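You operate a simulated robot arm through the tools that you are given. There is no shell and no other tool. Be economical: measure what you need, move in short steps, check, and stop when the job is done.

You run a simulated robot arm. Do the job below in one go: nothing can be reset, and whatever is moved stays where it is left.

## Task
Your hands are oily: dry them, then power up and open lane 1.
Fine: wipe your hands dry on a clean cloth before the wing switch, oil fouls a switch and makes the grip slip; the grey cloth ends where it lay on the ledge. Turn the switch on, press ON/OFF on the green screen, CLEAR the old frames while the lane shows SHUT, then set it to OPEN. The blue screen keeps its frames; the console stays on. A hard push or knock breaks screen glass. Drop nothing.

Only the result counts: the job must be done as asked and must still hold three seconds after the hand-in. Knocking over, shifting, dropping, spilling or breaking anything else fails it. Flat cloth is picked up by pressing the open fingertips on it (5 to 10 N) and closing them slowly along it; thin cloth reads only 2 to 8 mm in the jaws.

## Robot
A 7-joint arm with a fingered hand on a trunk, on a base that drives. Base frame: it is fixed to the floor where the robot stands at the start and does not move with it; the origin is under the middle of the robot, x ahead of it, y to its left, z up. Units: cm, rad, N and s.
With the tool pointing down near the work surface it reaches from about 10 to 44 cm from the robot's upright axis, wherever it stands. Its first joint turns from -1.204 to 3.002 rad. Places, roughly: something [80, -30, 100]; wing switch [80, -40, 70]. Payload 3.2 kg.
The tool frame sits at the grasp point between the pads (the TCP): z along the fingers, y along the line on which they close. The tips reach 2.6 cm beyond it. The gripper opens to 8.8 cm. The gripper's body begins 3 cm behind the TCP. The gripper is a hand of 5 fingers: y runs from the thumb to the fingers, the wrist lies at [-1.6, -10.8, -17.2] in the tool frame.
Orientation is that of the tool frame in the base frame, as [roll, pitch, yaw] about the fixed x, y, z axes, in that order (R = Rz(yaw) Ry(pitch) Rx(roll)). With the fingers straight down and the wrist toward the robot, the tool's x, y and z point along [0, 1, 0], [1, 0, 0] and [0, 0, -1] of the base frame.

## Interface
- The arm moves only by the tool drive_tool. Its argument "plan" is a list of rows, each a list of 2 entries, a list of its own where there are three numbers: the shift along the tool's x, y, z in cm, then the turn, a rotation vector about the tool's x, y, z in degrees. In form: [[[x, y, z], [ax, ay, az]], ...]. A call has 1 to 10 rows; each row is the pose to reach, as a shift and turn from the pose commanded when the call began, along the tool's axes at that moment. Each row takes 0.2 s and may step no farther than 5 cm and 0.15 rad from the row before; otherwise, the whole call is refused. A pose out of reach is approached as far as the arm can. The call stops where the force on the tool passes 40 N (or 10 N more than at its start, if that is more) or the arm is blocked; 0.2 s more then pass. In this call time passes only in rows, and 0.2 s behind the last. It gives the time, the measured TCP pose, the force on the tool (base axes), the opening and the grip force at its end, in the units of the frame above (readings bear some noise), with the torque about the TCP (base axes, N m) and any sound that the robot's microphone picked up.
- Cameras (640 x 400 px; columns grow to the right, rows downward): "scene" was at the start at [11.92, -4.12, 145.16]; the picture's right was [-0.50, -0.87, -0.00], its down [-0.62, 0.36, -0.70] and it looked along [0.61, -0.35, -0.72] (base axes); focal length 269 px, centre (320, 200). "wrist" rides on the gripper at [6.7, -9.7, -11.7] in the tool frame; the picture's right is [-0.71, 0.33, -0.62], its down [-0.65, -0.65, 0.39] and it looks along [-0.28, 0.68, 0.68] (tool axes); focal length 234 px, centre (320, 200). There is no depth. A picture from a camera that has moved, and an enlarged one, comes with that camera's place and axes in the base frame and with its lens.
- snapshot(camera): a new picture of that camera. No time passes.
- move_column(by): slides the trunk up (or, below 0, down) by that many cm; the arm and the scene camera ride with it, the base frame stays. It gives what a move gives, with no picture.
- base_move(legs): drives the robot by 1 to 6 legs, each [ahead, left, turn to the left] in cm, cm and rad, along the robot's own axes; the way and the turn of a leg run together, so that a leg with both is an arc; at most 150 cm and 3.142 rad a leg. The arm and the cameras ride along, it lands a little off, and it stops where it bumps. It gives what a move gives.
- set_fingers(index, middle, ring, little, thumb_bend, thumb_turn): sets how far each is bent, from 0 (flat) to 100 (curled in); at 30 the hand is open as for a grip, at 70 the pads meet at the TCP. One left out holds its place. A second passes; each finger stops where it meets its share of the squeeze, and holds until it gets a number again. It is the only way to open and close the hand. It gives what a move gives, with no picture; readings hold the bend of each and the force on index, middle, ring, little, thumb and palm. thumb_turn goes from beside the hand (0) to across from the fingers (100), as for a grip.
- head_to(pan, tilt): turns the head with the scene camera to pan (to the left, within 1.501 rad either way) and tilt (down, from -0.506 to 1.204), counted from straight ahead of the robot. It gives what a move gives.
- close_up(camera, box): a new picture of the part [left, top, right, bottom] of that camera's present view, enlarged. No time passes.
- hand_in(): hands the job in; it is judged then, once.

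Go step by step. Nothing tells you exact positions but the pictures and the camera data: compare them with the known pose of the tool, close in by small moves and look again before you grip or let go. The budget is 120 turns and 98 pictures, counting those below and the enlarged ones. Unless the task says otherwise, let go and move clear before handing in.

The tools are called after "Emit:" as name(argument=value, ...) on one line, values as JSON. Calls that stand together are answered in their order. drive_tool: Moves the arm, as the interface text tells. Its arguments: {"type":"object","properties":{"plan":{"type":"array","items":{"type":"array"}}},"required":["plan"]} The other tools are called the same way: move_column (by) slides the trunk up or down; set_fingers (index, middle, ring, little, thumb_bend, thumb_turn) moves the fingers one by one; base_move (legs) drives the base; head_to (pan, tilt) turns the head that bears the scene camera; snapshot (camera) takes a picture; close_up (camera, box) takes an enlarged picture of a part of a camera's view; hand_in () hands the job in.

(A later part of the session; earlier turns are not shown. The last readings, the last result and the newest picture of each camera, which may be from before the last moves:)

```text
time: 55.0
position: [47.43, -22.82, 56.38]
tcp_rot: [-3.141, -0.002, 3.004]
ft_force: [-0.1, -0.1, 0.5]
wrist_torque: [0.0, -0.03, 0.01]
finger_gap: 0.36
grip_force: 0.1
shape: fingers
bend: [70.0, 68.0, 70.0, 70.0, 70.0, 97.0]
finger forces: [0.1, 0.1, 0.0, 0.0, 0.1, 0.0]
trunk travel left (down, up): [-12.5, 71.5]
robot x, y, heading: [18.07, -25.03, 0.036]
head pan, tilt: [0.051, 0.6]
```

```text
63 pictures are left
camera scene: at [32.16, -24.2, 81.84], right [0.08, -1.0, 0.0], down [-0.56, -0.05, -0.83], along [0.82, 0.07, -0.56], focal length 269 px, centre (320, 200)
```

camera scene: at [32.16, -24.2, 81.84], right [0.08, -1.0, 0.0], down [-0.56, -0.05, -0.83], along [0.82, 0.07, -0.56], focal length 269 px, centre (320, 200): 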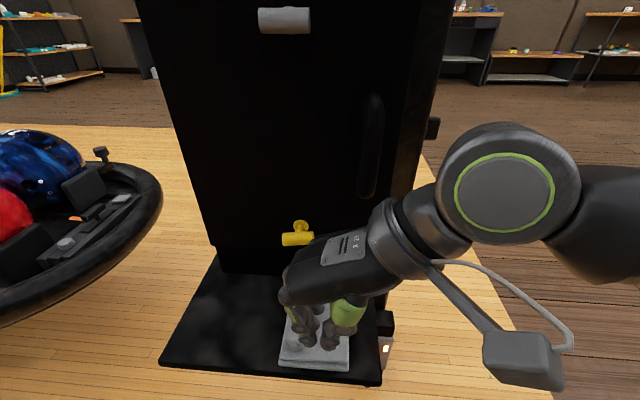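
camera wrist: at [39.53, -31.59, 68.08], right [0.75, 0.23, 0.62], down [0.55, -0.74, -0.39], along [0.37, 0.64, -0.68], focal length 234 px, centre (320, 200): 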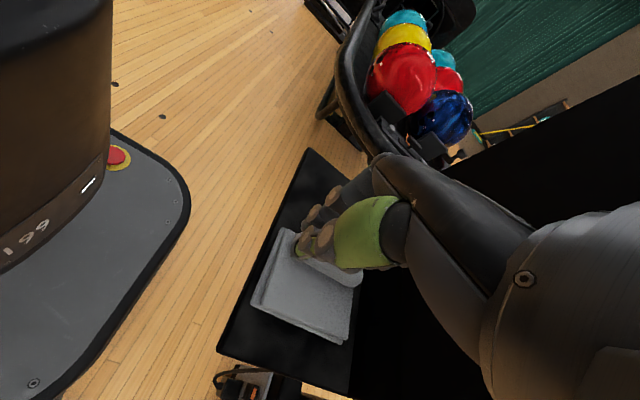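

Good view now. I finish the turn, open to about 5.5 cm and move above the ridge.

Emit:
set_fingers(index=45, middle=45, ring=45, little=45, thumb_bend=45)

Emit:
drive_tool(plan=[[[-1.5, 2, 0], [0, 0, -4]], [[-3.1, 3.76, 0], [0, 0, -7.9]], [[-3.1, 3.76, 2], [0, 0, -7.9]]])

Emit:
snapshot(camera="wrist")

Emit:
close_up(camera="scene", box=[220, 200, 420, 400])

```text
time: 56.0
position: [47.41, -22.87, 56.42]
tcp_rot: [-3.14, -0.002, 3.003]
ft_force: [0.2, -1.0, 0.1]
wrist_torque: [0.0, 0.01, 0.01]
finger_gap: 5.61
grip_force: 0.1
shape: fingers
bend: [45.0, 45.0, 45.0, 45.0, 45.0, 97.0]
finger forces: [0.0, 0.0, 0.0, 0.0, 0.1, 0.1]
trunk travel left (down, up): [-12.5, 71.5]
robot x, y, heading: [18.31, -25.04, 0.031]
head pan, tilt: [0.051, 0.6]
```

```text
time: 56.8
position: [51.07, -19.6, 54.31]
tcp_rot: [-3.141, -0.002, 3.142]
ft_force: [-0.4, -0.9, -0.4]
wrist_torque: [0.01, 0.03, -0.03]
finger_gap: 5.6
grip_force: 0.1
shape: fingers
bend: [45.0, 45.0, 45.0, 45.0, 45.0, 97.0]
finger forces: [0.1, 0.0, 0.0, 0.0, 0.1, 0.0]
trunk travel left (down, up): [-12.5, 71.5]
robot x, y, heading: [18.41, -25.0, 0.03]
head pan, tilt: [0.051, 0.6]
```

```text
62 pictures are left
camera wrist: at [44.4, -29.3, 66.09], right [0.71, 0.33, 0.62], down [0.65, -0.65, -0.39], along [0.28, 0.68, -0.68], focal length 234 px, centre (320, 200)
```

wrist: 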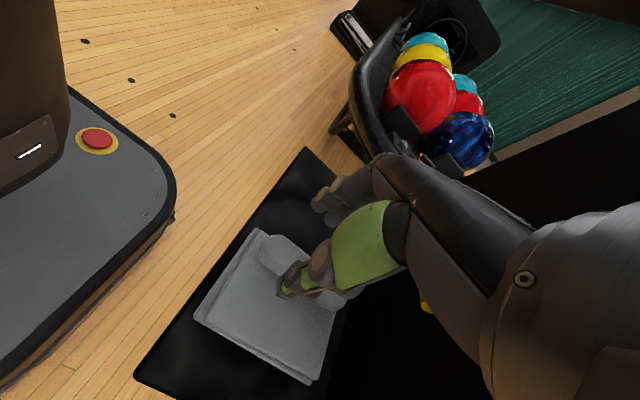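

```text
2.00 times, centred on (320, 300) of scene
camera zoom: at [32.16, -24.2, 81.84], right [0.08, -1.0, 0.0], down [-0.56, -0.05, -0.83], along [0.82, 0.07, -0.56], focal length 538 px, centre (320, 0)
```

zoom: 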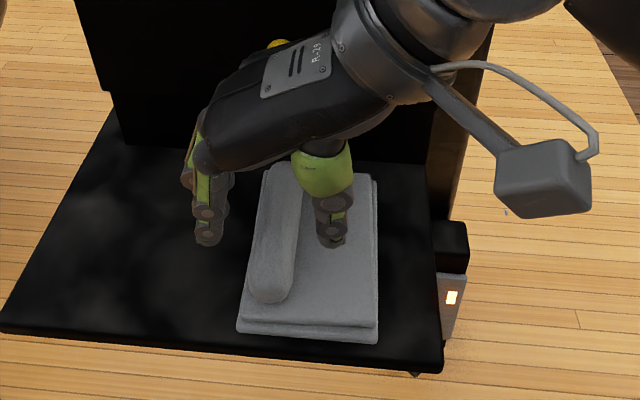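

The fingers straddle the ridge, thumb on the right. Descend.

Emit:
drive_tool(plan=[[[0, 0.2, 1.5], [0, 0, 0]], [[0, 0.2, 3], [0, 0, 0]], [[0, 0.2, 4.3], [0, 0, 0]], [[0, 0.2, 5.2], [0, 0, 0]]])

Emit:
close_up(camera="scene", box=[220, 200, 420, 400])

```text
time: 57.8
position: [51.07, -19.48, 49.36]
tcp_rot: [3.141, 0.0, 3.14]
ft_force: [-0.3, 0.3, 2.6]
wrist_torque: [-0.11, -0.01, 0.0]
finger_gap: 5.6
grip_force: 1.0
shape: fingers
bend: [45.0, 45.0, 45.0, 45.0, 45.0, 97.0]
finger forces: [0.0, 0.0, 0.0, 0.0, 2.2, 0.1]
trunk travel left (down, up): [-12.5, 71.5]
robot x, y, heading: [18.57, -25.07, 0.028]
head pan, tilt: [0.051, 0.6]
```

```text
2.00 times, centred on (320, 300) of scene
camera zoom: at [32.14, -24.2, 81.85], right [0.08, -1.0, 0.0], down [-0.56, -0.05, -0.83], along [0.82, 0.07, -0.56], focal length 538 px, centre (320, 0)
```

zoom: 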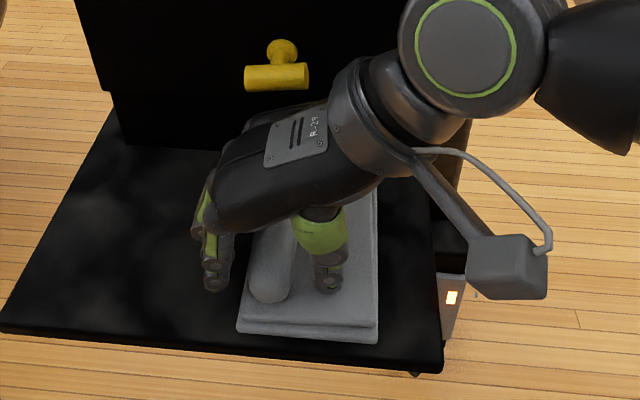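

Thumb just touches the cloth's flat part (2 N). Now close gently across the ridge.

Emit:
set_fingers(index=52, middle=52, ring=52, little=52, thumb_bend=52)

Emit:
set_fingers(index=58, middle=58, ring=58, little=58, thumb_bend=58)

Emit:
close_up(camera="scene", box=[220, 200, 420, 400])

```text
time: 58.8
position: [50.89, -19.4, 49.31]
tcp_rot: [-3.141, -0.002, 3.14]
ft_force: [0.4, -1.1, 4.7]
wrist_torque: [-0.2, -0.02, -0.01]
finger_gap: 4.52
grip_force: 2.4
shape: fingers
bend: [52.0, 52.0, 52.0, 52.0, 50.0, 97.0]
finger forces: [0.1, 0.0, 0.1, 0.1, 4.7, 0.0]
trunk travel left (down, up): [-12.5, 71.5]
robot x, y, heading: [18.61, -25.05, 0.031]
head pan, tilt: [0.051, 0.6]
```

```text
time: 59.8
position: [50.89, -19.45, 49.2]
tcp_rot: [-3.141, -0.002, 3.139]
ft_force: [-1.0, -1.5, 5.2]
wrist_torque: [-0.19, 0.04, 0.0]
finger_gap: 3.54
grip_force: 3.4
shape: fingers
bend: [57.0, 56.0, 57.0, 57.0, 55.0, 97.0]
finger forces: [0.3, 0.5, 0.0, 0.0, 5.6, 0.0]
trunk travel left (down, up): [-12.5, 71.5]
robot x, y, heading: [18.65, -24.94, 0.029]
head pan, tilt: [0.051, 0.6]
```

```text
2.00 times, centred on (320, 300) of scene
camera zoom: at [32.12, -24.21, 81.85], right [0.08, -1.0, 0.0], down [-0.56, -0.05, -0.83], along [0.82, 0.07, -0.56], focal length 538 px, centre (320, 0)
```

zoom: 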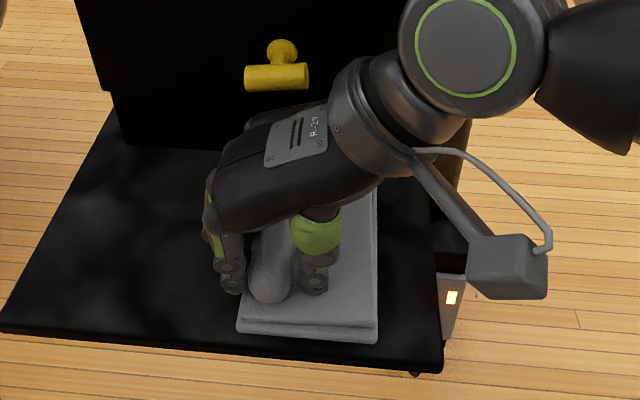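

Emit:
set_fingers(index=63, middle=62, ring=63, little=63, thumb_bend=62)

Emit:
set_fingers(index=70, middle=70, ring=70, little=70, thumb_bend=70)

Emit:
close_up(camera="scene", box=[220, 200, 420, 400])

```text
time: 60.8
position: [50.98, -19.47, 49.22]
tcp_rot: [-3.141, -0.002, 3.14]
ft_force: [1.1, 1.3, 4.7]
wrist_torque: [-0.08, -0.01, 0.05]
finger_gap: 2.88
grip_force: 7.4
shape: fingers
bend: [60.0, 60.0, 61.0, 62.0, 58.0, 97.0]
finger forces: [2.3, 3.1, 1.1, 0.7, 7.1, 0.0]
trunk travel left (down, up): [-12.5, 71.5]
robot x, y, heading: [18.19, -24.91, 0.032]
head pan, tilt: [0.051, 0.6]
```

```text
time: 61.8
position: [51.03, -19.51, 49.23]
tcp_rot: [3.14, -0.002, 3.14]
ft_force: [0.0, 0.0, 4.9]
wrist_torque: [0.11, 0.04, 0.09]
finger_gap: 2.76
grip_force: 17.6
shape: fingers
bend: [63.0, 64.0, 66.0, 69.0, 59.0, 95.0]
finger forces: [7.2, 7.5, 2.4, 1.2, 18.1, 0.0]
trunk travel left (down, up): [-12.5, 71.5]
robot x, y, heading: [18.38, -25.21, 0.035]
head pan, tilt: [0.051, 0.6]
```

```text
2.00 times, centred on (320, 300) of scene
camera zoom: at [32.12, -24.21, 81.85], right [0.08, -1.0, 0.0], down [-0.56, -0.05, -0.83], along [0.82, 0.07, -0.56], focal length 538 px, centre (320, 0)
```

zoom: 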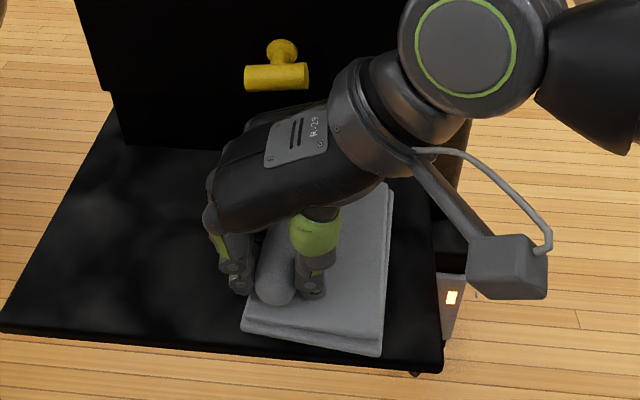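

The ridge is gripped (17 N, all fingers in contact); the pad turned a little, which I'll correct. I lift it slightly and look.

Emit:
drive_tool(plan=[[[0, 0, -0.7], [0, 0, 0]], [[0, 0, -1.5], [0, 0, 0]], [[0, 0, -2.2], [0, 0, 0]]])

Emit:
close_up(camera="scene", box=[220, 200, 420, 400])

Emit:
close_up(camera="wrist", box=[190, 130, 430, 340])

```text
time: 62.6
position: [50.93, -19.37, 51.41]
tcp_rot: [-3.14, -0.001, 3.141]
ft_force: [0.5, 0.6, -0.2]
wrist_torque: [-0.02, 0.02, -0.01]
finger_gap: 2.77
grip_force: 15.8
shape: fingers
bend: [63.0, 65.0, 66.0, 69.0, 59.0, 95.0]
finger forces: [7.8, 4.3, 2.2, 0.8, 17.3, 0.1]
trunk travel left (down, up): [-12.5, 71.5]
robot x, y, heading: [18.82, -25.3, 0.034]
head pan, tilt: [0.051, 0.6]
```

```text
2.00 times, centred on (320, 300) of scene
camera zoom: at [32.17, -24.2, 81.84], right [0.08, -1.0, 0.0], down [-0.56, -0.05, -0.83], along [0.82, 0.07, -0.56], focal length 538 px, centre (320, 0)
```

zoom: 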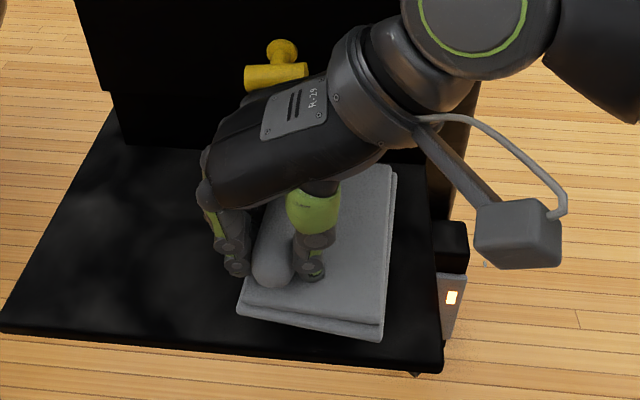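

```text
1.90 times, centred on (310, 235) of wrist
camera zoom: at [44.34, -29.11, 63.09], right [0.71, 0.33, 0.62], down [0.65, -0.65, -0.39], along [0.28, 0.68, -0.68], focal length 446 px, centre (339, 133)
```

zoom: 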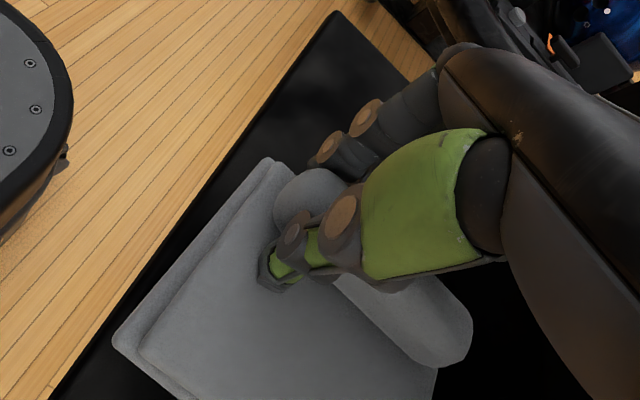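

It holds. I'll work the cloth in the hand with a few small moves and squeezes, thumb rolling against the fingers.

Emit:
drive_tool(plan=[[[0.8, 0, -0.5], [0, 0, 0]], [[-0.5, 0, -0.5], [0, 0, 0]], [[0.8, 0, -0.5], [0, 0, 0]], [[-0.5, 0, -0.5], [0, 0, 0]], [[0, 0.7, -0.5], [0, 0, 0]], [[0, -0.7, -0.5], [0, 0, 0]], [[0, 0.7, -0.5], [0, 0, 0]], [[0, -0.7, -0.5], [0, 0, 0]], [[0, 0, 0], [0, 0, 0]]])

Emit:
set_fingers(index=76, middle=76, ring=80, little=82, thumb_bend=74)

Emit:
close_up(camera="scene", box=[220, 200, 420, 400])

```text
time: 64.6
position: [51.0, -19.31, 51.42]
tcp_rot: [3.141, -0.003, 3.14]
ft_force: [-0.1, 0.3, -0.7]
wrist_torque: [0.02, 0.01, 0.01]
finger_gap: 2.77
grip_force: 16.5
shape: fingers
bend: [63.0, 65.0, 66.0, 69.0, 59.0, 95.0]
finger forces: [7.9, 4.2, 2.1, 0.7, 17.2, 0.1]
trunk travel left (down, up): [-12.5, 71.5]
robot x, y, heading: [18.53, -24.99, 0.032]
head pan, tilt: [0.051, 0.6]
```

```text
time: 65.6
position: [51.09, -19.38, 51.49]
tcp_rot: [-3.14, -0.002, 3.139]
ft_force: [0.0, -0.3, 0.1]
wrist_torque: [0.01, 0.0, 0.0]
finger_gap: 2.77
grip_force: 31.3
shape: fingers
bend: [61.0, 73.0, 77.0, 81.0, 58.0, 89.0]
finger forces: [12.1, 5.9, 6.2, 3.7, 33.8, 0.0]
trunk travel left (down, up): [-12.5, 71.5]
robot x, y, heading: [18.55, -25.17, 0.036]
head pan, tilt: [0.051, 0.6]
```

```text
2.00 times, centred on (320, 300) of scene
camera zoom: at [32.16, -24.2, 81.84], right [0.08, -1.0, 0.0], down [-0.56, -0.05, -0.83], along [0.82, 0.07, -0.56], focal length 538 px, centre (320, 0)
```

zoom: 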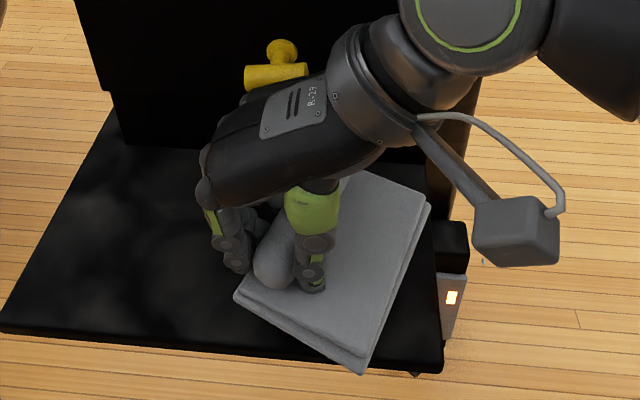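

Squeezing twisted the pad about 25° in the grip. I'll set it down, let go, turn the hand to match the pad, regrip lightly and turn it back straight.

Emit:
drive_tool(plan=[[[0, 0, 0.8], [0, 0, 0]], [[0, 0, 1.5], [0, 0, 0]], [[0, 0, 2.0], [0, 0, 0]]])

Emit:
drive_tool(plan=[[[0, 0, 0.2], [0, 0, 0]]])

```text
time: 66.4
position: [51.07, -19.35, 49.42]
tcp_rot: [-3.137, -0.002, 3.14]
ft_force: [-0.3, 0.3, -0.7]
wrist_torque: [0.0, 0.01, -0.01]
finger_gap: 2.82
grip_force: 31.0
shape: fingers
bend: [61.0, 73.0, 77.0, 81.0, 58.0, 89.0]
finger forces: [12.1, 6.0, 6.2, 3.6, 33.9, 0.1]
trunk travel left (down, up): [-12.5, 71.5]
robot x, y, heading: [18.05, -24.86, 0.039]
head pan, tilt: [0.051, 0.6]
```

```text
time: 66.8
position: [51.04, -19.3, 49.23]
tcp_rot: [3.14, -0.001, 3.14]
ft_force: [0.2, -0.4, 5.7]
wrist_torque: [-0.19, 0.24, 0.02]
finger_gap: 2.82
grip_force: 32.7
shape: fingers
bend: [61.0, 73.0, 77.0, 81.0, 58.0, 89.0]
finger forces: [11.5, 5.9, 6.2, 3.9, 38.1, 0.1]
trunk travel left (down, up): [-12.5, 71.5]
robot x, y, heading: [18.58, -24.87, 0.03]
head pan, tilt: [0.051, 0.6]
```

Down on the ledge. Open.

Emit:
set_fingers(index=54, middle=54, ring=54, little=54, thumb_bend=48, thumb_turn=97)

Emit:
drive_tool(plan=[[[0, 0, -0.5], [0, 0, 0]], [[0, 0, -0.5], [0, 0, 8]], [[0, 0, -0.5], [0, 0, 16]], [[0, 0, -0.5], [0, 0, 24]]])

Emit:
close_up(camera="scene", box=[220, 200, 420, 400])

Emit:
close_up(camera="wrist", box=[190, 130, 430, 340])

```text
time: 67.8
position: [50.99, -19.34, 49.2]
tcp_rot: [3.141, 0.0, 3.141]
ft_force: [-1.8, 0.8, 8.0]
wrist_torque: [-0.27, 0.11, -0.06]
finger_gap: 4.11
grip_force: 3.6
shape: fingers
bend: [54.0, 54.0, 54.0, 54.0, 49.0, 96.0]
finger forces: [0.1, 0.0, 0.0, 0.0, 7.8, 0.1]
trunk travel left (down, up): [-12.5, 71.5]
robot x, y, heading: [18.38, -24.92, 0.036]
head pan, tilt: [0.051, 0.6]
```

```text
time: 68.8
position: [51.03, -19.49, 49.71]
tcp_rot: [-3.14, -0.001, 2.719]
ft_force: [0.2, 0.8, 0.2]
wrist_torque: [0.0, 0.01, -0.03]
finger_gap: 4.29
grip_force: 0.0
shape: fingers
bend: [54.0, 54.0, 54.0, 54.0, 48.0, 97.0]
finger forces: [0.0, 0.0, 0.0, 0.0, 0.0, 0.0]
trunk travel left (down, up): [-12.5, 71.5]
robot x, y, heading: [18.78, -25.07, 0.038]
head pan, tilt: [0.051, 0.6]
```

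```text
2.00 times, centred on (320, 300) of scene
camera zoom: at [32.16, -24.2, 81.84], right [0.08, -1.0, 0.0], down [-0.56, -0.05, -0.83], along [0.82, 0.07, -0.56], focal length 538 px, centre (320, 0)
```

zoom: 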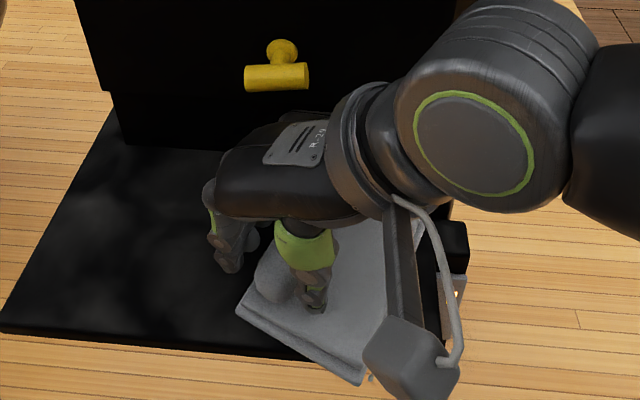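

```text
1.90 times, centred on (310, 235) of wrist
camera zoom: at [41.0, -25.57, 61.35], right [0.78, 0.01, 0.62], down [0.32, -0.86, -0.39], along [0.53, 0.51, -0.68], focal length 446 px, centre (339, 133)
```

zoom: 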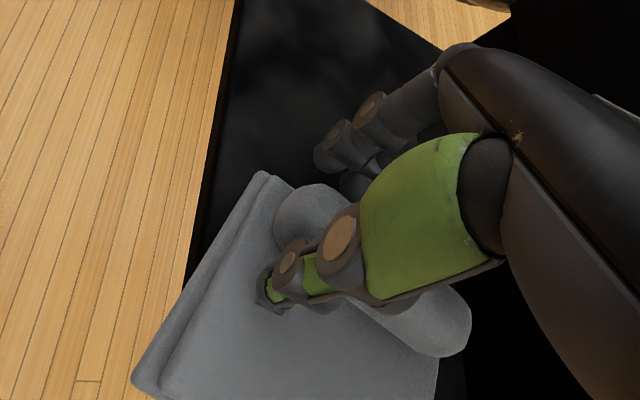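

Hand now matches the pad. Regrip lightly.

Emit:
drive_tool(plan=[[[0, 0, 0.35], [0, 0, 0]]])

Emit:
set_fingers(index=61, middle=61, ring=62, little=62, thumb_bend=60)

Emit:
close_up(camera="scene", box=[220, 200, 420, 400])

```text
time: 69.2
position: [50.97, -19.35, 49.23]
tcp_rot: [-3.14, -0.003, 2.721]
ft_force: [0.2, -0.5, 0.0]
wrist_torque: [-0.04, 0.0, 0.02]
finger_gap: 4.3
grip_force: 0.0
shape: fingers
bend: [54.0, 54.0, 54.0, 54.0, 48.0, 97.0]
finger forces: [0.1, 0.0, 0.1, 0.1, 0.0, 0.0]
trunk travel left (down, up): [-12.5, 71.5]
robot x, y, heading: [18.51, -24.91, 0.029]
head pan, tilt: [0.051, 0.6]
```

```text
time: 70.2
position: [51.04, -19.28, 49.35]
tcp_rot: [-3.139, -0.002, 2.721]
ft_force: [-0.3, -0.4, 0.2]
wrist_torque: [-0.04, 0.0, 0.04]
finger_gap: 2.84
grip_force: 2.9
shape: fingers
bend: [60.0, 60.0, 61.0, 62.0, 58.0, 98.0]
finger forces: [1.4, 0.7, 0.7, 0.0, 3.0, 0.0]
trunk travel left (down, up): [-12.5, 71.5]
robot x, y, heading: [18.21, -25.14, 0.035]
head pan, tilt: [0.051, 0.6]
```

```text
2.00 times, centred on (320, 300) of scene
camera zoom: at [32.16, -24.2, 81.84], right [0.08, -1.0, 0.0], down [-0.56, -0.05, -0.83], along [0.82, 0.07, -0.56], focal length 538 px, centre (320, 0)
```

zoom: 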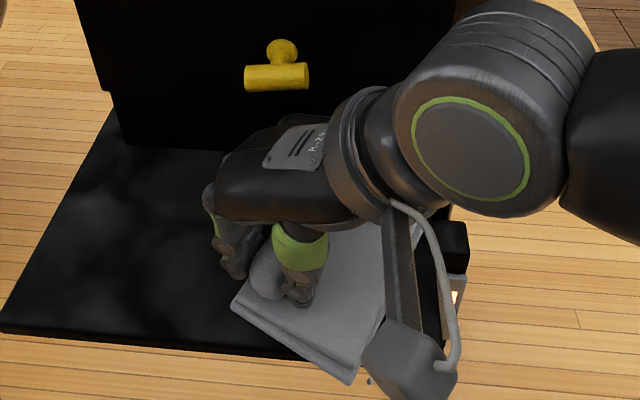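

A light grip: rub the fingers back and forth along the ridge, then turn back straight.

Emit:
drive_tool(plan=[[[-1.2, 0, 0], [0, 0, 0]], [[-2.5, 0, 0], [0, 0, 0]], [[-1, 0, 0], [0, 0, 0]], [[0, 0, 0], [0, 0, 0]], [[-1.2, 0, 0], [0, 0, 0]], [[-2.5, 0, 0], [0, 0, 0]], [[-1, 0, 0], [0, 0, 0]], [[0, 0, 0], [0, 0, 0]]])

Emit:
close_up(camera="scene", box=[220, 200, 420, 400])

```text
time: 72.0
position: [51.15, -19.45, 49.33]
tcp_rot: [-3.139, -0.001, 2.72]
ft_force: [0.5, 0.1, 1.4]
wrist_torque: [0.0, -0.01, 0.01]
finger_gap: 2.83
grip_force: 3.3
shape: fingers
bend: [60.0, 60.0, 61.0, 62.0, 58.0, 98.0]
finger forces: [1.6, 0.6, 0.5, 0.1, 2.9, 0.0]
trunk travel left (down, up): [-12.5, 71.5]
robot x, y, heading: [18.2, -25.25, 0.034]
head pan, tilt: [0.051, 0.6]
```

```text
2.00 times, centred on (320, 300) of scene
camera zoom: at [32.16, -24.21, 81.84], right [0.08, -1.0, 0.0], down [-0.56, -0.05, -0.83], along [0.82, 0.07, -0.56], focal length 538 px, centre (320, 0)
```

zoom: 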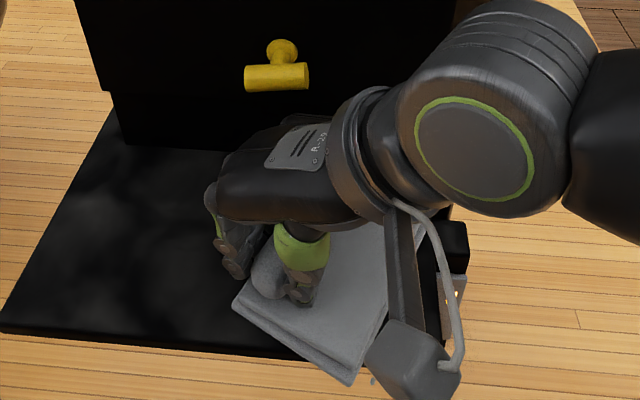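

Now a bit firmer, lift a hair, and turn back by 24°.

Emit:
set_fingers(index=63, middle=63, ring=63, little=63, thumb_bend=62)

Emit:
drive_tool(plan=[[[0, 0, -0.4], [0, 0, -8]], [[0, 0, -0.4], [0, 0, -16]], [[0, 0, -0.4], [0, 0, -24]]])

Emit:
close_up(camera="scene", box=[220, 200, 420, 400])

```text
time: 73.0
position: [51.01, -19.49, 49.22]
tcp_rot: [-3.141, -0.002, 2.722]
ft_force: [-0.4, 0.0, 0.5]
wrist_torque: [0.0, -0.03, -0.03]
finger_gap: 2.78
grip_force: 4.5
shape: fingers
bend: [60.0, 61.0, 62.0, 63.0, 58.0, 98.0]
finger forces: [2.8, 1.4, 0.7, 0.1, 4.9, 0.0]
trunk travel left (down, up): [-12.5, 71.5]
robot x, y, heading: [18.61, -24.97, 0.028]
head pan, tilt: [0.051, 0.6]
```

```text
time: 73.8
position: [51.08, -19.41, 49.65]
tcp_rot: [3.141, -0.002, -3.141]
ft_force: [0.3, 0.3, -0.2]
wrist_torque: [0.03, -0.01, 0.01]
finger_gap: 2.78
grip_force: 4.5
shape: fingers
bend: [60.0, 61.0, 62.0, 63.0, 58.0, 98.0]
finger forces: [2.7, 1.3, 0.7, 0.1, 4.8, 0.0]
trunk travel left (down, up): [-12.5, 71.5]
robot x, y, heading: [18.27, -25.17, 0.035]
head pan, tilt: [0.051, 0.6]
```

```text
2.00 times, centred on (320, 300) of scene
camera zoom: at [32.16, -24.2, 81.84], right [0.08, -1.0, 0.0], down [-0.56, -0.05, -0.83], along [0.82, 0.07, -0.56], focal length 538 px, centre (320, 0)
```

zoom: 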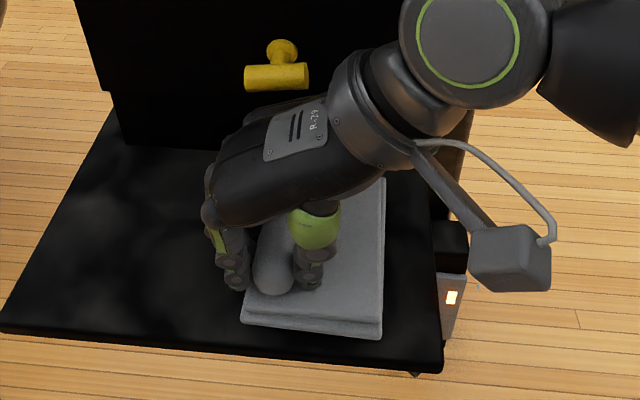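

Nearly back. A small correction (2.5°, 0.4 cm left, 0.2 cm nearer) and lower it.

Emit:
drive_tool(plan=[[[0.2, 0.4, 0], [0, 0, -2.5]], [[0.2, 0.4, 0.25], [0, 0, -2.5]], [[0.2, 0.4, 0.45], [0, 0, -2.5]]])

Emit:
close_up(camera="scene", box=[220, 200, 420, 400])

```text
time: 74.6
position: [50.8, -18.97, 49.37]
tcp_rot: [3.141, -0.001, -3.098]
ft_force: [0.5, 0.0, -0.1]
wrist_torque: [0.0, 0.04, -0.05]
finger_gap: 2.77
grip_force: 5.1
shape: fingers
bend: [60.0, 61.0, 62.0, 63.0, 58.0, 98.0]
finger forces: [2.6, 1.4, 0.6, 0.1, 4.9, 0.0]
trunk travel left (down, up): [-12.5, 71.5]
robot x, y, heading: [18.27, -24.99, 0.034]
head pan, tilt: [0.051, 0.6]
```

```text
2.00 times, centred on (320, 300) of scene
camera zoom: at [32.16, -24.21, 81.84], right [0.08, -1.0, 0.0], down [-0.56, -0.05, -0.83], along [0.82, 0.07, -0.56], focal length 538 px, centre (320, 0)
```

zoom: 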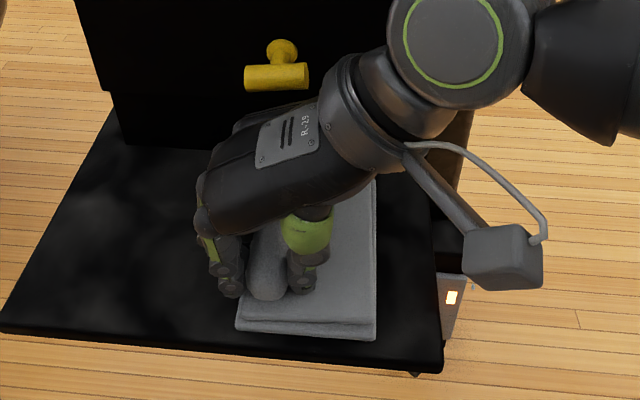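

Matches the original outline within about 2 mm. Settle it and open.

Emit:
drive_tool(plan=[[[0.05, -0.15, 0.12], [0, 0, 0]]])

Emit:
set_fingers(index=55, middle=55, ring=55, little=55, thumb_bend=52)

Emit:
set_fingers(index=45, middle=45, ring=45, little=45, thumb_bend=43)

Emit:
drive_tool(plan=[[[0, 0, -1], [0, 0, 0]], [[0, 0, -3], [0, 0, 0]], [[0, 0, -5], [0, 0, 0]]])

Emit:
close_up(camera="scene", box=[220, 200, 420, 400])

```text
time: 75.0
position: [50.75, -19.06, 49.25]
tcp_rot: [3.142, -0.001, -3.099]
ft_force: [0.4, 1.3, 3.0]
wrist_torque: [0.1, -0.01, 0.0]
finger_gap: 2.78
grip_force: 5.5
shape: fingers
bend: [60.0, 61.0, 62.0, 63.0, 58.0, 98.0]
finger forces: [3.0, 1.9, 1.0, 0.0, 4.8, 0.0]
trunk travel left (down, up): [-12.5, 71.5]
robot x, y, heading: [18.3, -25.24, 0.031]
head pan, tilt: [0.051, 0.6]
```

```text
time: 76.0
position: [50.7, -19.24, 49.24]
tcp_rot: [-3.141, -0.003, -3.099]
ft_force: [-0.2, 1.9, 4.8]
wrist_torque: [-0.14, 0.01, 0.0]
finger_gap: 3.55
grip_force: 2.4
shape: fingers
bend: [55.0, 55.0, 55.0, 55.0, 53.0, 98.0]
finger forces: [0.1, 0.0, 0.0, 0.1, 4.8, 0.0]
trunk travel left (down, up): [-12.5, 71.5]
robot x, y, heading: [18.75, -25.08, 0.035]
head pan, tilt: [0.051, 0.6]
```

```text
time: 77.0
position: [50.69, -19.08, 49.24]
tcp_rot: [-3.139, -0.003, -3.099]
ft_force: [0.0, -0.1, 0.2]
wrist_torque: [0.0, 0.0, 0.0]
finger_gap: 5.76
grip_force: 0.3
shape: fingers
bend: [45.0, 45.0, 45.0, 45.0, 43.0, 96.0]
finger forces: [0.0, 0.1, 0.0, 0.0, 0.4, 0.0]
trunk travel left (down, up): [-12.5, 71.5]
robot x, y, heading: [18.38, -25.34, 0.031]
head pan, tilt: [0.051, 0.6]
```

```text
time: 77.8
position: [50.69, -19.26, 54.32]
tcp_rot: [-3.141, -0.002, -3.1]
ft_force: [0.3, -0.5, 0.0]
wrist_torque: [0.0, 0.01, 0.0]
finger_gap: 5.82
grip_force: 0.0
shape: fingers
bend: [45.0, 45.0, 45.0, 45.0, 43.0, 96.0]
finger forces: [0.1, 0.0, 0.0, 0.0, 0.0, 0.1]
trunk travel left (down, up): [-12.5, 71.5]
robot x, y, heading: [18.71, -25.41, 0.035]
head pan, tilt: [0.051, 0.6]
```

```text
2.00 times, centred on (320, 300) of scene
camera zoom: at [32.16, -24.2, 81.84], right [0.08, -1.0, 0.0], down [-0.56, -0.05, -0.83], along [0.82, 0.07, -0.56], focal length 538 px, centre (320, 0)
```

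zoom: 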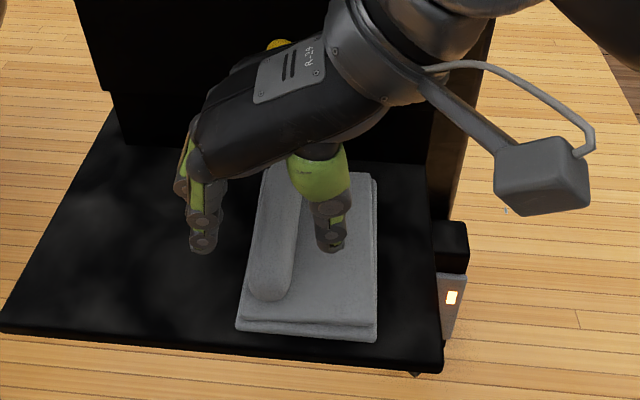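

The cloth lies as it did. I check the hand's surface once for remaining oil.

Emit:
close_up(camera="wrist", box=[250, 130, 430, 310])

Emit:
close_up(camera="scene", box=[270, 200, 410, 340])

```text
2.22 times, centred on (340, 220) of wrist
camera zoom: at [44.53, -29.3, 66.0], right [0.69, 0.36, 0.62], down [0.68, -0.63, -0.39], along [0.25, 0.69, -0.68], focal length 520 px, centre (276, 156)
```

zoom: 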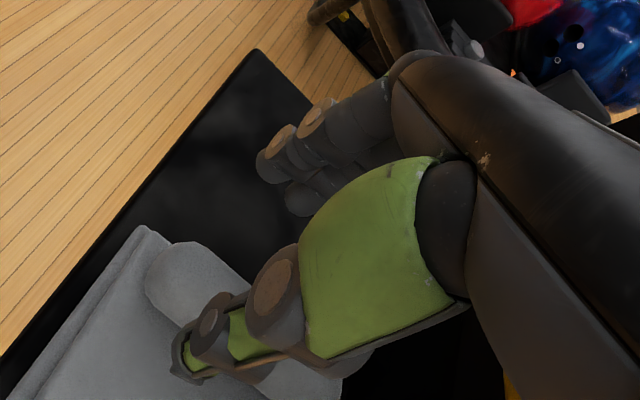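

```text
2.86 times, centred on (340, 270) of scene
camera zoom: at [32.16, -24.2, 81.84], right [0.08, -1.0, 0.0], down [-0.56, -0.05, -0.83], along [0.82, 0.07, -0.56], focal length 769 px, centre (263, 0)
```

zoom: 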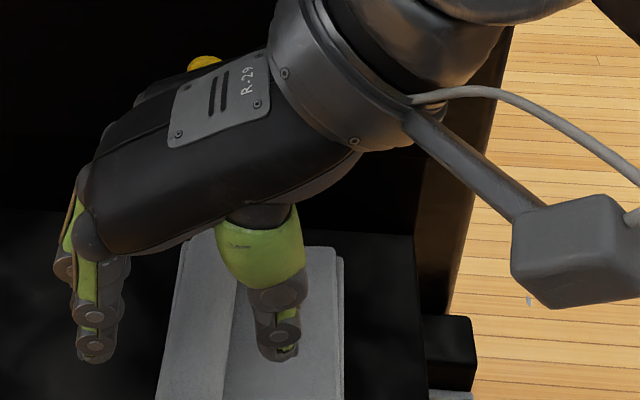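

No oil is visible. Now back out from the ledge and drive round to the console's front.

Emit:
base_move(legs=[[-26, 0, 0], [0, -80, 0], [84, 0, 0], [0, 0, 1.54]])

Emit:
head_to(pan=0.0, tilt=0.2)

Emit:
snapshot(camera="scene")

```text
time: 91.3
position: [72.98, -71.37, 54.3]
tcp_rot: [-3.14, -0.001, -1.584]
ft_force: [-0.4, 0.2, -0.3]
wrist_torque: [-0.04, 0.0, -0.01]
finger_gap: 5.82
grip_force: 0.1
shape: fingers
bend: [45.0, 45.0, 45.0, 45.0, 43.0, 96.0]
finger forces: [0.0, 0.0, 0.1, 0.1, 0.0, 0.1]
trunk travel left (down, up): [-12.5, 71.5]
robot x, y, heading: [76.67, -103.78, 1.55]
head pan, tilt: [0.051, 0.6]
```

```text
time: 92.2
position: [72.9, -71.5, 54.36]
tcp_rot: [3.142, -0.002, -1.584]
ft_force: [-0.8, -0.2, -0.4]
wrist_torque: [-0.03, 0.02, 0.01]
finger_gap: 5.83
grip_force: 0.1
shape: fingers
bend: [45.0, 45.0, 45.0, 45.0, 43.0, 96.0]
finger forces: [0.0, 0.0, 0.0, 0.0, 0.0, 0.1]
trunk travel left (down, up): [-12.5, 71.5]
robot x, y, heading: [76.96, -103.7, 1.547]
head pan, tilt: [0.0, 0.201]
```

```text
45 pictures are left
camera scene: at [77.14, -89.68, 85.51], right [1.0, -0.02, 0.0], down [0.0, -0.2, -0.98], along [0.02, 0.98, -0.2], focal length 269 px, centre (320, 200)
```

scene: 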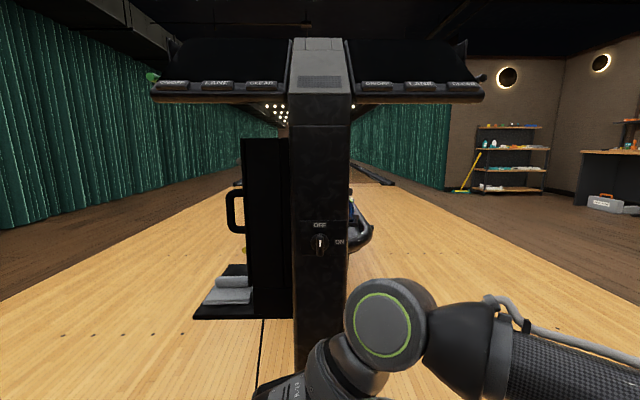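

Emit:
close_up(camera="scene", box=[280, 210, 360, 270])

```text
6.67 times, centred on (320, 240) of scene
camera zoom: at [77.14, -89.68, 85.51], right [1.0, -0.02, 0.0], down [0.0, -0.2, -0.98], along [0.02, 0.98, -0.2], focal length 1795 px, centre (320, -67)
```

zoom: 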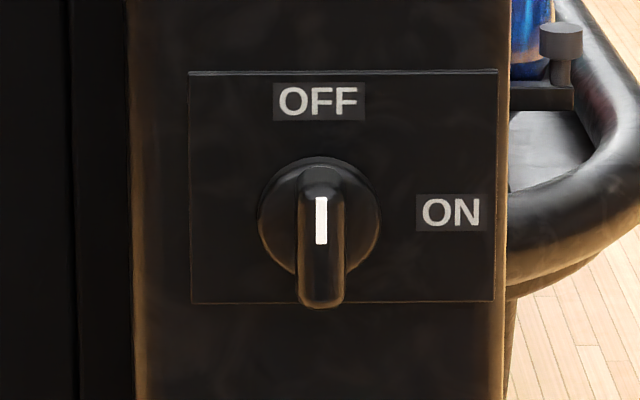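

The wing stands at OFF (pointer up); it must turn 90° clockwise to ON. I tip the hand forward so the fingers point at the panel, wrist to the right, in two calls.

Emit:
drive_tool(plan=[[[-1, 0, -0.5], [0, -8, 0]], [[-2, 0, -1], [0, -16, 0]], [[-3, 0, -1.5], [0, -24, 0]], [[-4, 0, -2], [0, -32, 0]], [[-5, 0, -2.5], [0, -40, 0]], [[-6, 0, -3], [0, -48, 0]], [[-7, 0, -3.5], [0, -56, 0]], [[-8, 0, -4], [0, -64, 0]], [[-9, 0, -4.5], [0, -72, 0]], [[-10, 0, -5], [0, -80, 0]]])

Emit:
snapshot(camera="scene")

```text
time: 94.4
position: [73.01, -61.4, 59.34]
tcp_rot: [-3.14, 1.395, -1.578]
ft_force: [0.6, 0.8, 1.1]
wrist_torque: [0.01, -0.02, -0.03]
finger_gap: 5.82
grip_force: 0.0
shape: fingers
bend: [45.0, 45.0, 45.0, 45.0, 43.0, 96.0]
finger forces: [0.0, 0.0, 0.1, 0.0, 0.1, 0.1]
trunk travel left (down, up): [-12.5, 71.5]
robot x, y, heading: [76.67, -103.7, 1.546]
head pan, tilt: [0.0, 0.201]
```

```text
43 pictures are left
camera scene: at [77.14, -89.68, 85.52], right [1.0, -0.02, 0.0], down [0.0, -0.2, -0.98], along [0.02, 0.98, -0.2], focal length 269 px, centre (320, 200)
```

scene: 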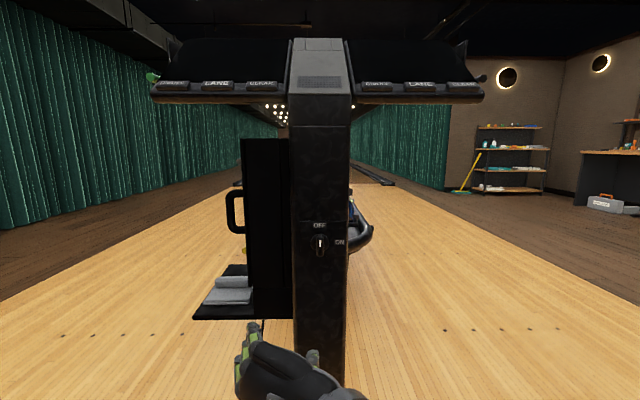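

Good posture. I finish the tilt, centre the hand on the switch, tuck ring and little finger, raise the trunk, and then drive closer.

Emit:
drive_tool(plan=[[[0.2, -2, -1.5], [0, -5, 0]], [[0.5, -4, -3], [0, -10, 0]], [[0.68, -5.3, -3.94], [0, -10, 0]]])

Emit:
set_fingers(index=52, middle=52, ring=95, little=95, thumb_bend=52, thumb_turn=97)

Emit:
move_column(by=6.7)

Emit:
base_move(legs=[[19, 0, 0.02]])

Emit:
head_to(pan=0.0, tilt=0.6)

Emit:
snapshot(camera="scene")

Emit:
snapshot(camera="wrist")

```text
time: 95.2
position: [77.33, -62.11, 62.07]
tcp_rot: [-2.132, 1.567, -0.575]
ft_force: [-0.5, -0.5, 0.3]
wrist_torque: [0.01, 0.01, -0.02]
finger_gap: 5.82
grip_force: 0.0
shape: fingers
bend: [45.0, 45.0, 45.0, 45.0, 43.0, 96.0]
finger forces: [0.1, 0.0, 0.1, 0.1, 0.1, 0.0]
out of reach, approached as far as the arm can: row 1, 2, 3
trunk travel left (down, up): [-12.5, 71.5]
robot x, y, heading: [76.73, -103.77, 1.552]
head pan, tilt: [0.0, 0.201]
```

```text
time: 96.2
position: [77.23, -62.06, 62.01]
tcp_rot: [-2.952, 1.566, -1.392]
ft_force: [0.2, -0.1, 0.6]
wrist_torque: [0.0, 0.0, -0.01]
finger_gap: 4.16
grip_force: 0.0
shape: fingers
bend: [52.0, 52.0, 95.0, 95.0, 52.0, 97.0]
finger forces: [0.0, 0.0, 0.1, 0.0, 0.1, 0.1]
trunk travel left (down, up): [-12.5, 71.5]
robot x, y, heading: [77.3, -103.78, 1.548]
head pan, tilt: [0.0, 0.201]
```

```text
time: 97.2
position: [77.3, -62.11, 68.69]
tcp_rot: [-2.759, 1.566, -1.199]
ft_force: [-0.7, 0.1, 0.0]
wrist_torque: [0.03, 0.02, 0.0]
finger_gap: 4.17
grip_force: 0.0
shape: fingers
bend: [52.0, 52.0, 95.0, 95.0, 52.0, 97.0]
finger forces: [0.0, 0.1, 0.0, 0.0, 0.1, 0.0]
trunk travel left (down, up): [-19.2, 64.8]
robot x, y, heading: [77.0, -103.87, 1.549]
head pan, tilt: [0.0, 0.201]
```

```text
time: 98.8
position: [76.64, -42.93, 68.66]
tcp_rot: [-2.547, 1.568, -0.97]
ft_force: [-0.1, 0.4, -0.5]
wrist_torque: [-0.01, 0.0, 0.01]
finger_gap: 4.18
grip_force: 0.0
shape: fingers
bend: [52.0, 52.0, 95.0, 95.0, 52.0, 97.0]
finger forces: [0.1, 0.0, 0.0, 0.0, 0.1, 0.1]
trunk travel left (down, up): [-19.2, 64.8]
robot x, y, heading: [77.18, -84.95, 1.567]
head pan, tilt: [0.0, 0.201]
```

```text
time: 99.7
position: [76.69, -43.01, 68.7]
tcp_rot: [-2.741, 1.567, -1.162]
ft_force: [0.4, -0.6, -0.5]
wrist_torque: [-0.01, 0.03, 0.02]
finger_gap: 4.2
grip_force: 0.0
shape: fingers
bend: [52.0, 52.0, 95.0, 95.0, 52.0, 97.0]
finger forces: [0.0, 0.1, 0.0, 0.0, 0.1, 0.0]
trunk travel left (down, up): [-19.2, 64.8]
robot x, y, heading: [77.03, -85.22, 1.57]
head pan, tilt: [0.0, 0.6]
```

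```text
42 pictures are left
camera scene: at [77.1, -71.02, 88.55], right [1.0, 0.0, 0.0], down [0.0, -0.56, -0.83], along [0.0, 0.83, -0.56], focal length 269 px, centre (320, 200)
```

scene: 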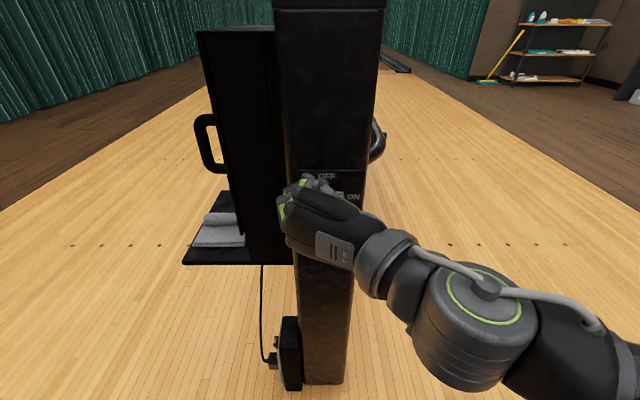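

```text
41 pictures are left
camera wrist: at [86.61, -54.68, 62.08], right [-0.33, -0.62, 0.71], down [0.65, 0.4, 0.65], along [-0.69, 0.67, 0.28], focal length 234 px, centre (320, 200)
```

wrist: 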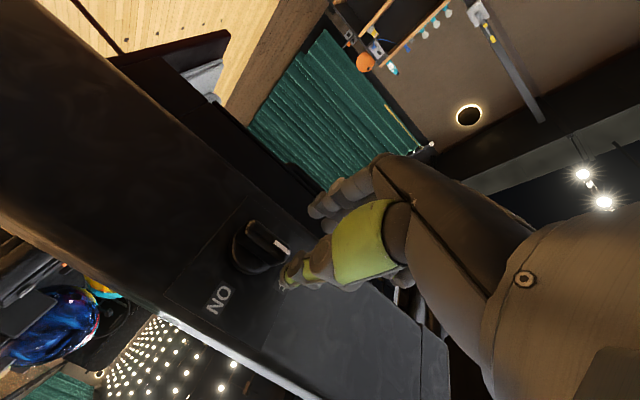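

The switch is close: pivot near x 77.7, z 66.5. I enlarge the wrist view for alignment.

Emit:
close_up(camera="wrist", box=[200, 170, 360, 310])

Emit:
close_up(camera="scene", box=[260, 150, 380, 250])

```text
2.86 times, centred on (280, 240) of wrist
camera zoom: at [86.61, -54.68, 62.08], right [-0.33, -0.62, 0.71], down [0.65, 0.4, 0.65], along [-0.69, 0.67, 0.28], focal length 669 px, centre (434, 86)
```

zoom: 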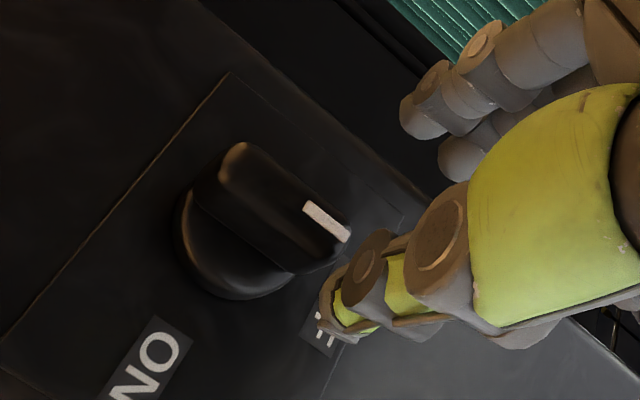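

```text
4.00 times, centred on (320, 200) of scene
camera zoom: at [77.1, -71.02, 88.55], right [1.0, 0.0, 0.0], down [0.0, -0.56, -0.83], along [0.0, 0.83, -0.56], focal length 1077 px, centre (320, 200)
```

zoom: 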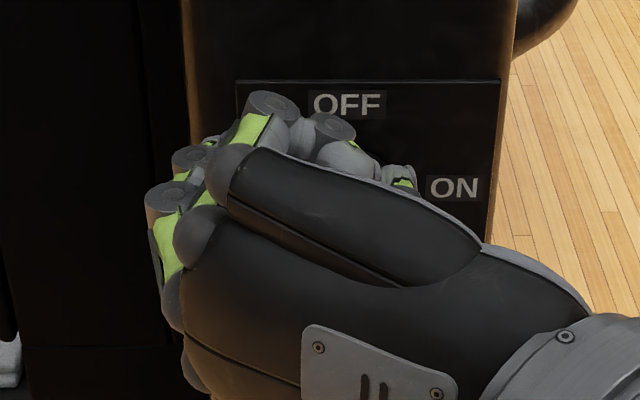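

Pivot about (77.9, −36, 66.4). The thumb seems to oppose middle and ring, so I'll use those two and curl index and little; then check.

Emit:
set_fingers(index=90, ring=52, middle=52)

Emit:
close_up(camera="scene", box=[260, 150, 380, 250])

Emit:
close_up(camera="wrist", box=[200, 170, 360, 310])

```text
time: 100.7
position: [76.72, -42.99, 68.68]
tcp_rot: [-2.827, 1.567, -1.25]
ft_force: [-0.2, 0.2, -0.1]
wrist_torque: [-0.03, -0.02, 0.0]
finger_gap: 2.59
grip_force: 0.1
shape: fingers
bend: [90.0, 52.0, 52.0, 95.0, 52.0, 97.0]
finger forces: [0.0, 0.0, 0.0, 0.0, 0.0, 0.0]
trunk travel left (down, up): [-19.2, 64.8]
robot x, y, heading: [77.22, -84.74, 1.568]
head pan, tilt: [0.0, 0.6]
```

```text
4.00 times, centred on (320, 200) of scene
camera zoom: at [77.1, -71.02, 88.54], right [1.0, 0.0, 0.0], down [0.0, -0.56, -0.83], along [0.0, 0.83, -0.56], focal length 1077 px, centre (320, 200)
```

zoom: 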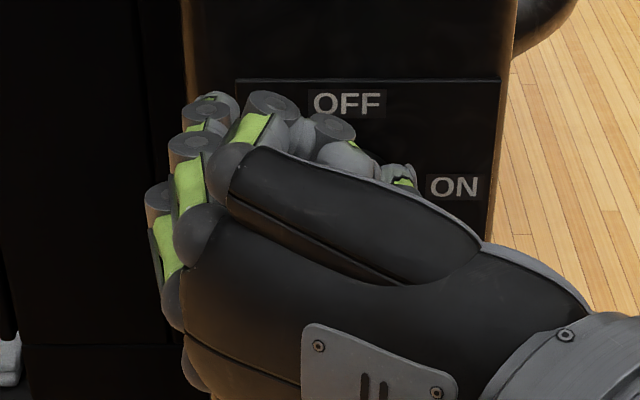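

```text
2.86 times, centred on (280, 240) of wrist
camera zoom: at [86.61, -54.68, 62.08], right [-0.33, -0.62, 0.71], down [0.65, 0.4, 0.65], along [-0.69, 0.67, 0.28], focal length 669 px, centre (434, 86)
```

zoom: 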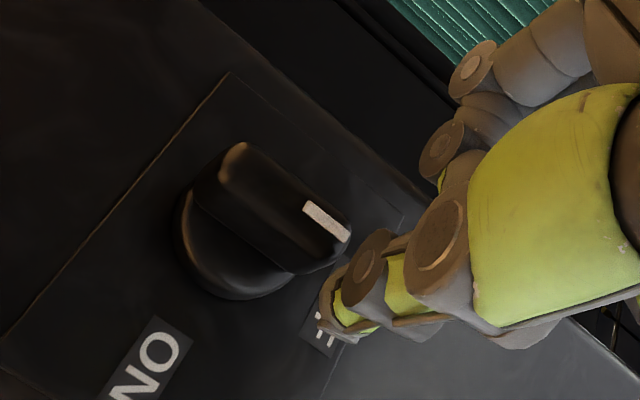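

Now clear: index is lowest and TCP lies between index and middle. I restore index + middle against the thumb with ring and little curled, and align with the wing.

Emit:
set_fingers(index=50, middle=50, ring=95, little=95, thumb_bend=50)

Emit:
drive_tool(plan=[[[1.2, -0.6, 0], [0, 0, 0]], [[2.3, -1.2, 0], [0, 0, 0]], [[2.3, -1.2, 1], [0, 0, 0]]])

Emit:
close_up(camera="wrist", box=[200, 170, 360, 310])

Emit:
close_up(camera="scene", box=[260, 150, 380, 250])

```text
time: 101.7
position: [76.61, -42.97, 68.76]
tcp_rot: [-3.032, 1.566, -1.454]
ft_force: [-0.1, 0.0, 0.9]
wrist_torque: [-0.01, -0.02, -0.03]
finger_gap: 4.53
grip_force: 0.0
shape: fingers
bend: [50.0, 50.0, 95.0, 95.0, 50.0, 97.0]
finger forces: [0.0, 0.0, 0.0, 0.0, 0.1, 0.0]
trunk travel left (down, up): [-19.2, 64.8]
robot x, y, heading: [77.21, -84.98, 1.57]
head pan, tilt: [0.0, 0.6]
```

```text
time: 102.5
position: [77.75, -41.4, 66.81]
tcp_rot: [-2.446, 1.565, -0.869]
ft_force: [0.6, -0.6, 0.2]
wrist_torque: [0.02, 0.01, -0.01]
finger_gap: 4.54
grip_force: 0.1
shape: fingers
bend: [50.0, 50.0, 95.0, 95.0, 50.0, 97.0]
finger forces: [0.0, 0.0, 0.0, 0.0, 0.0, 0.1]
out of reach, approached as far as the arm can: row 1, 2, 3
trunk travel left (down, up): [-19.2, 64.8]
robot x, y, heading: [77.17, -84.55, 1.569]
head pan, tilt: [0.0, 0.6]
```

```text
2.86 times, centred on (280, 240) of wrist
camera zoom: at [87.71, -53.08, 60.15], right [-0.33, -0.62, 0.71], down [0.65, 0.4, 0.65], along [-0.69, 0.67, 0.27], focal length 669 px, centre (434, 86)
```

zoom: 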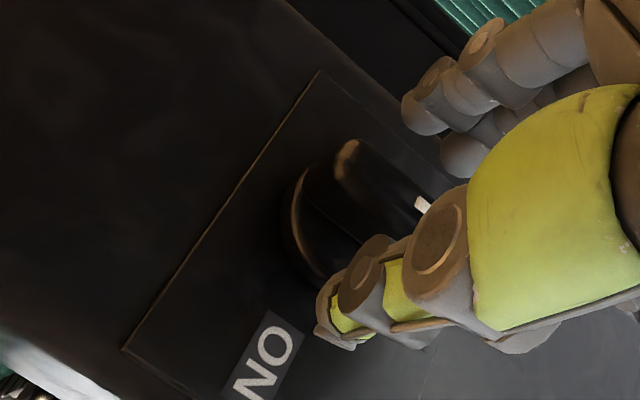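

```text
4.00 times, centred on (320, 200) of scene
camera zoom: at [77.11, -71.02, 88.54], right [1.0, 0.0, 0.0], down [0.0, -0.56, -0.83], along [0.0, 0.83, -0.56], focal length 1077 px, centre (320, 200)
```

zoom: 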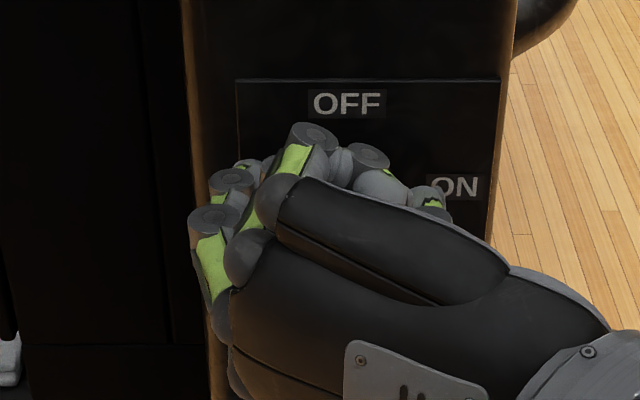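

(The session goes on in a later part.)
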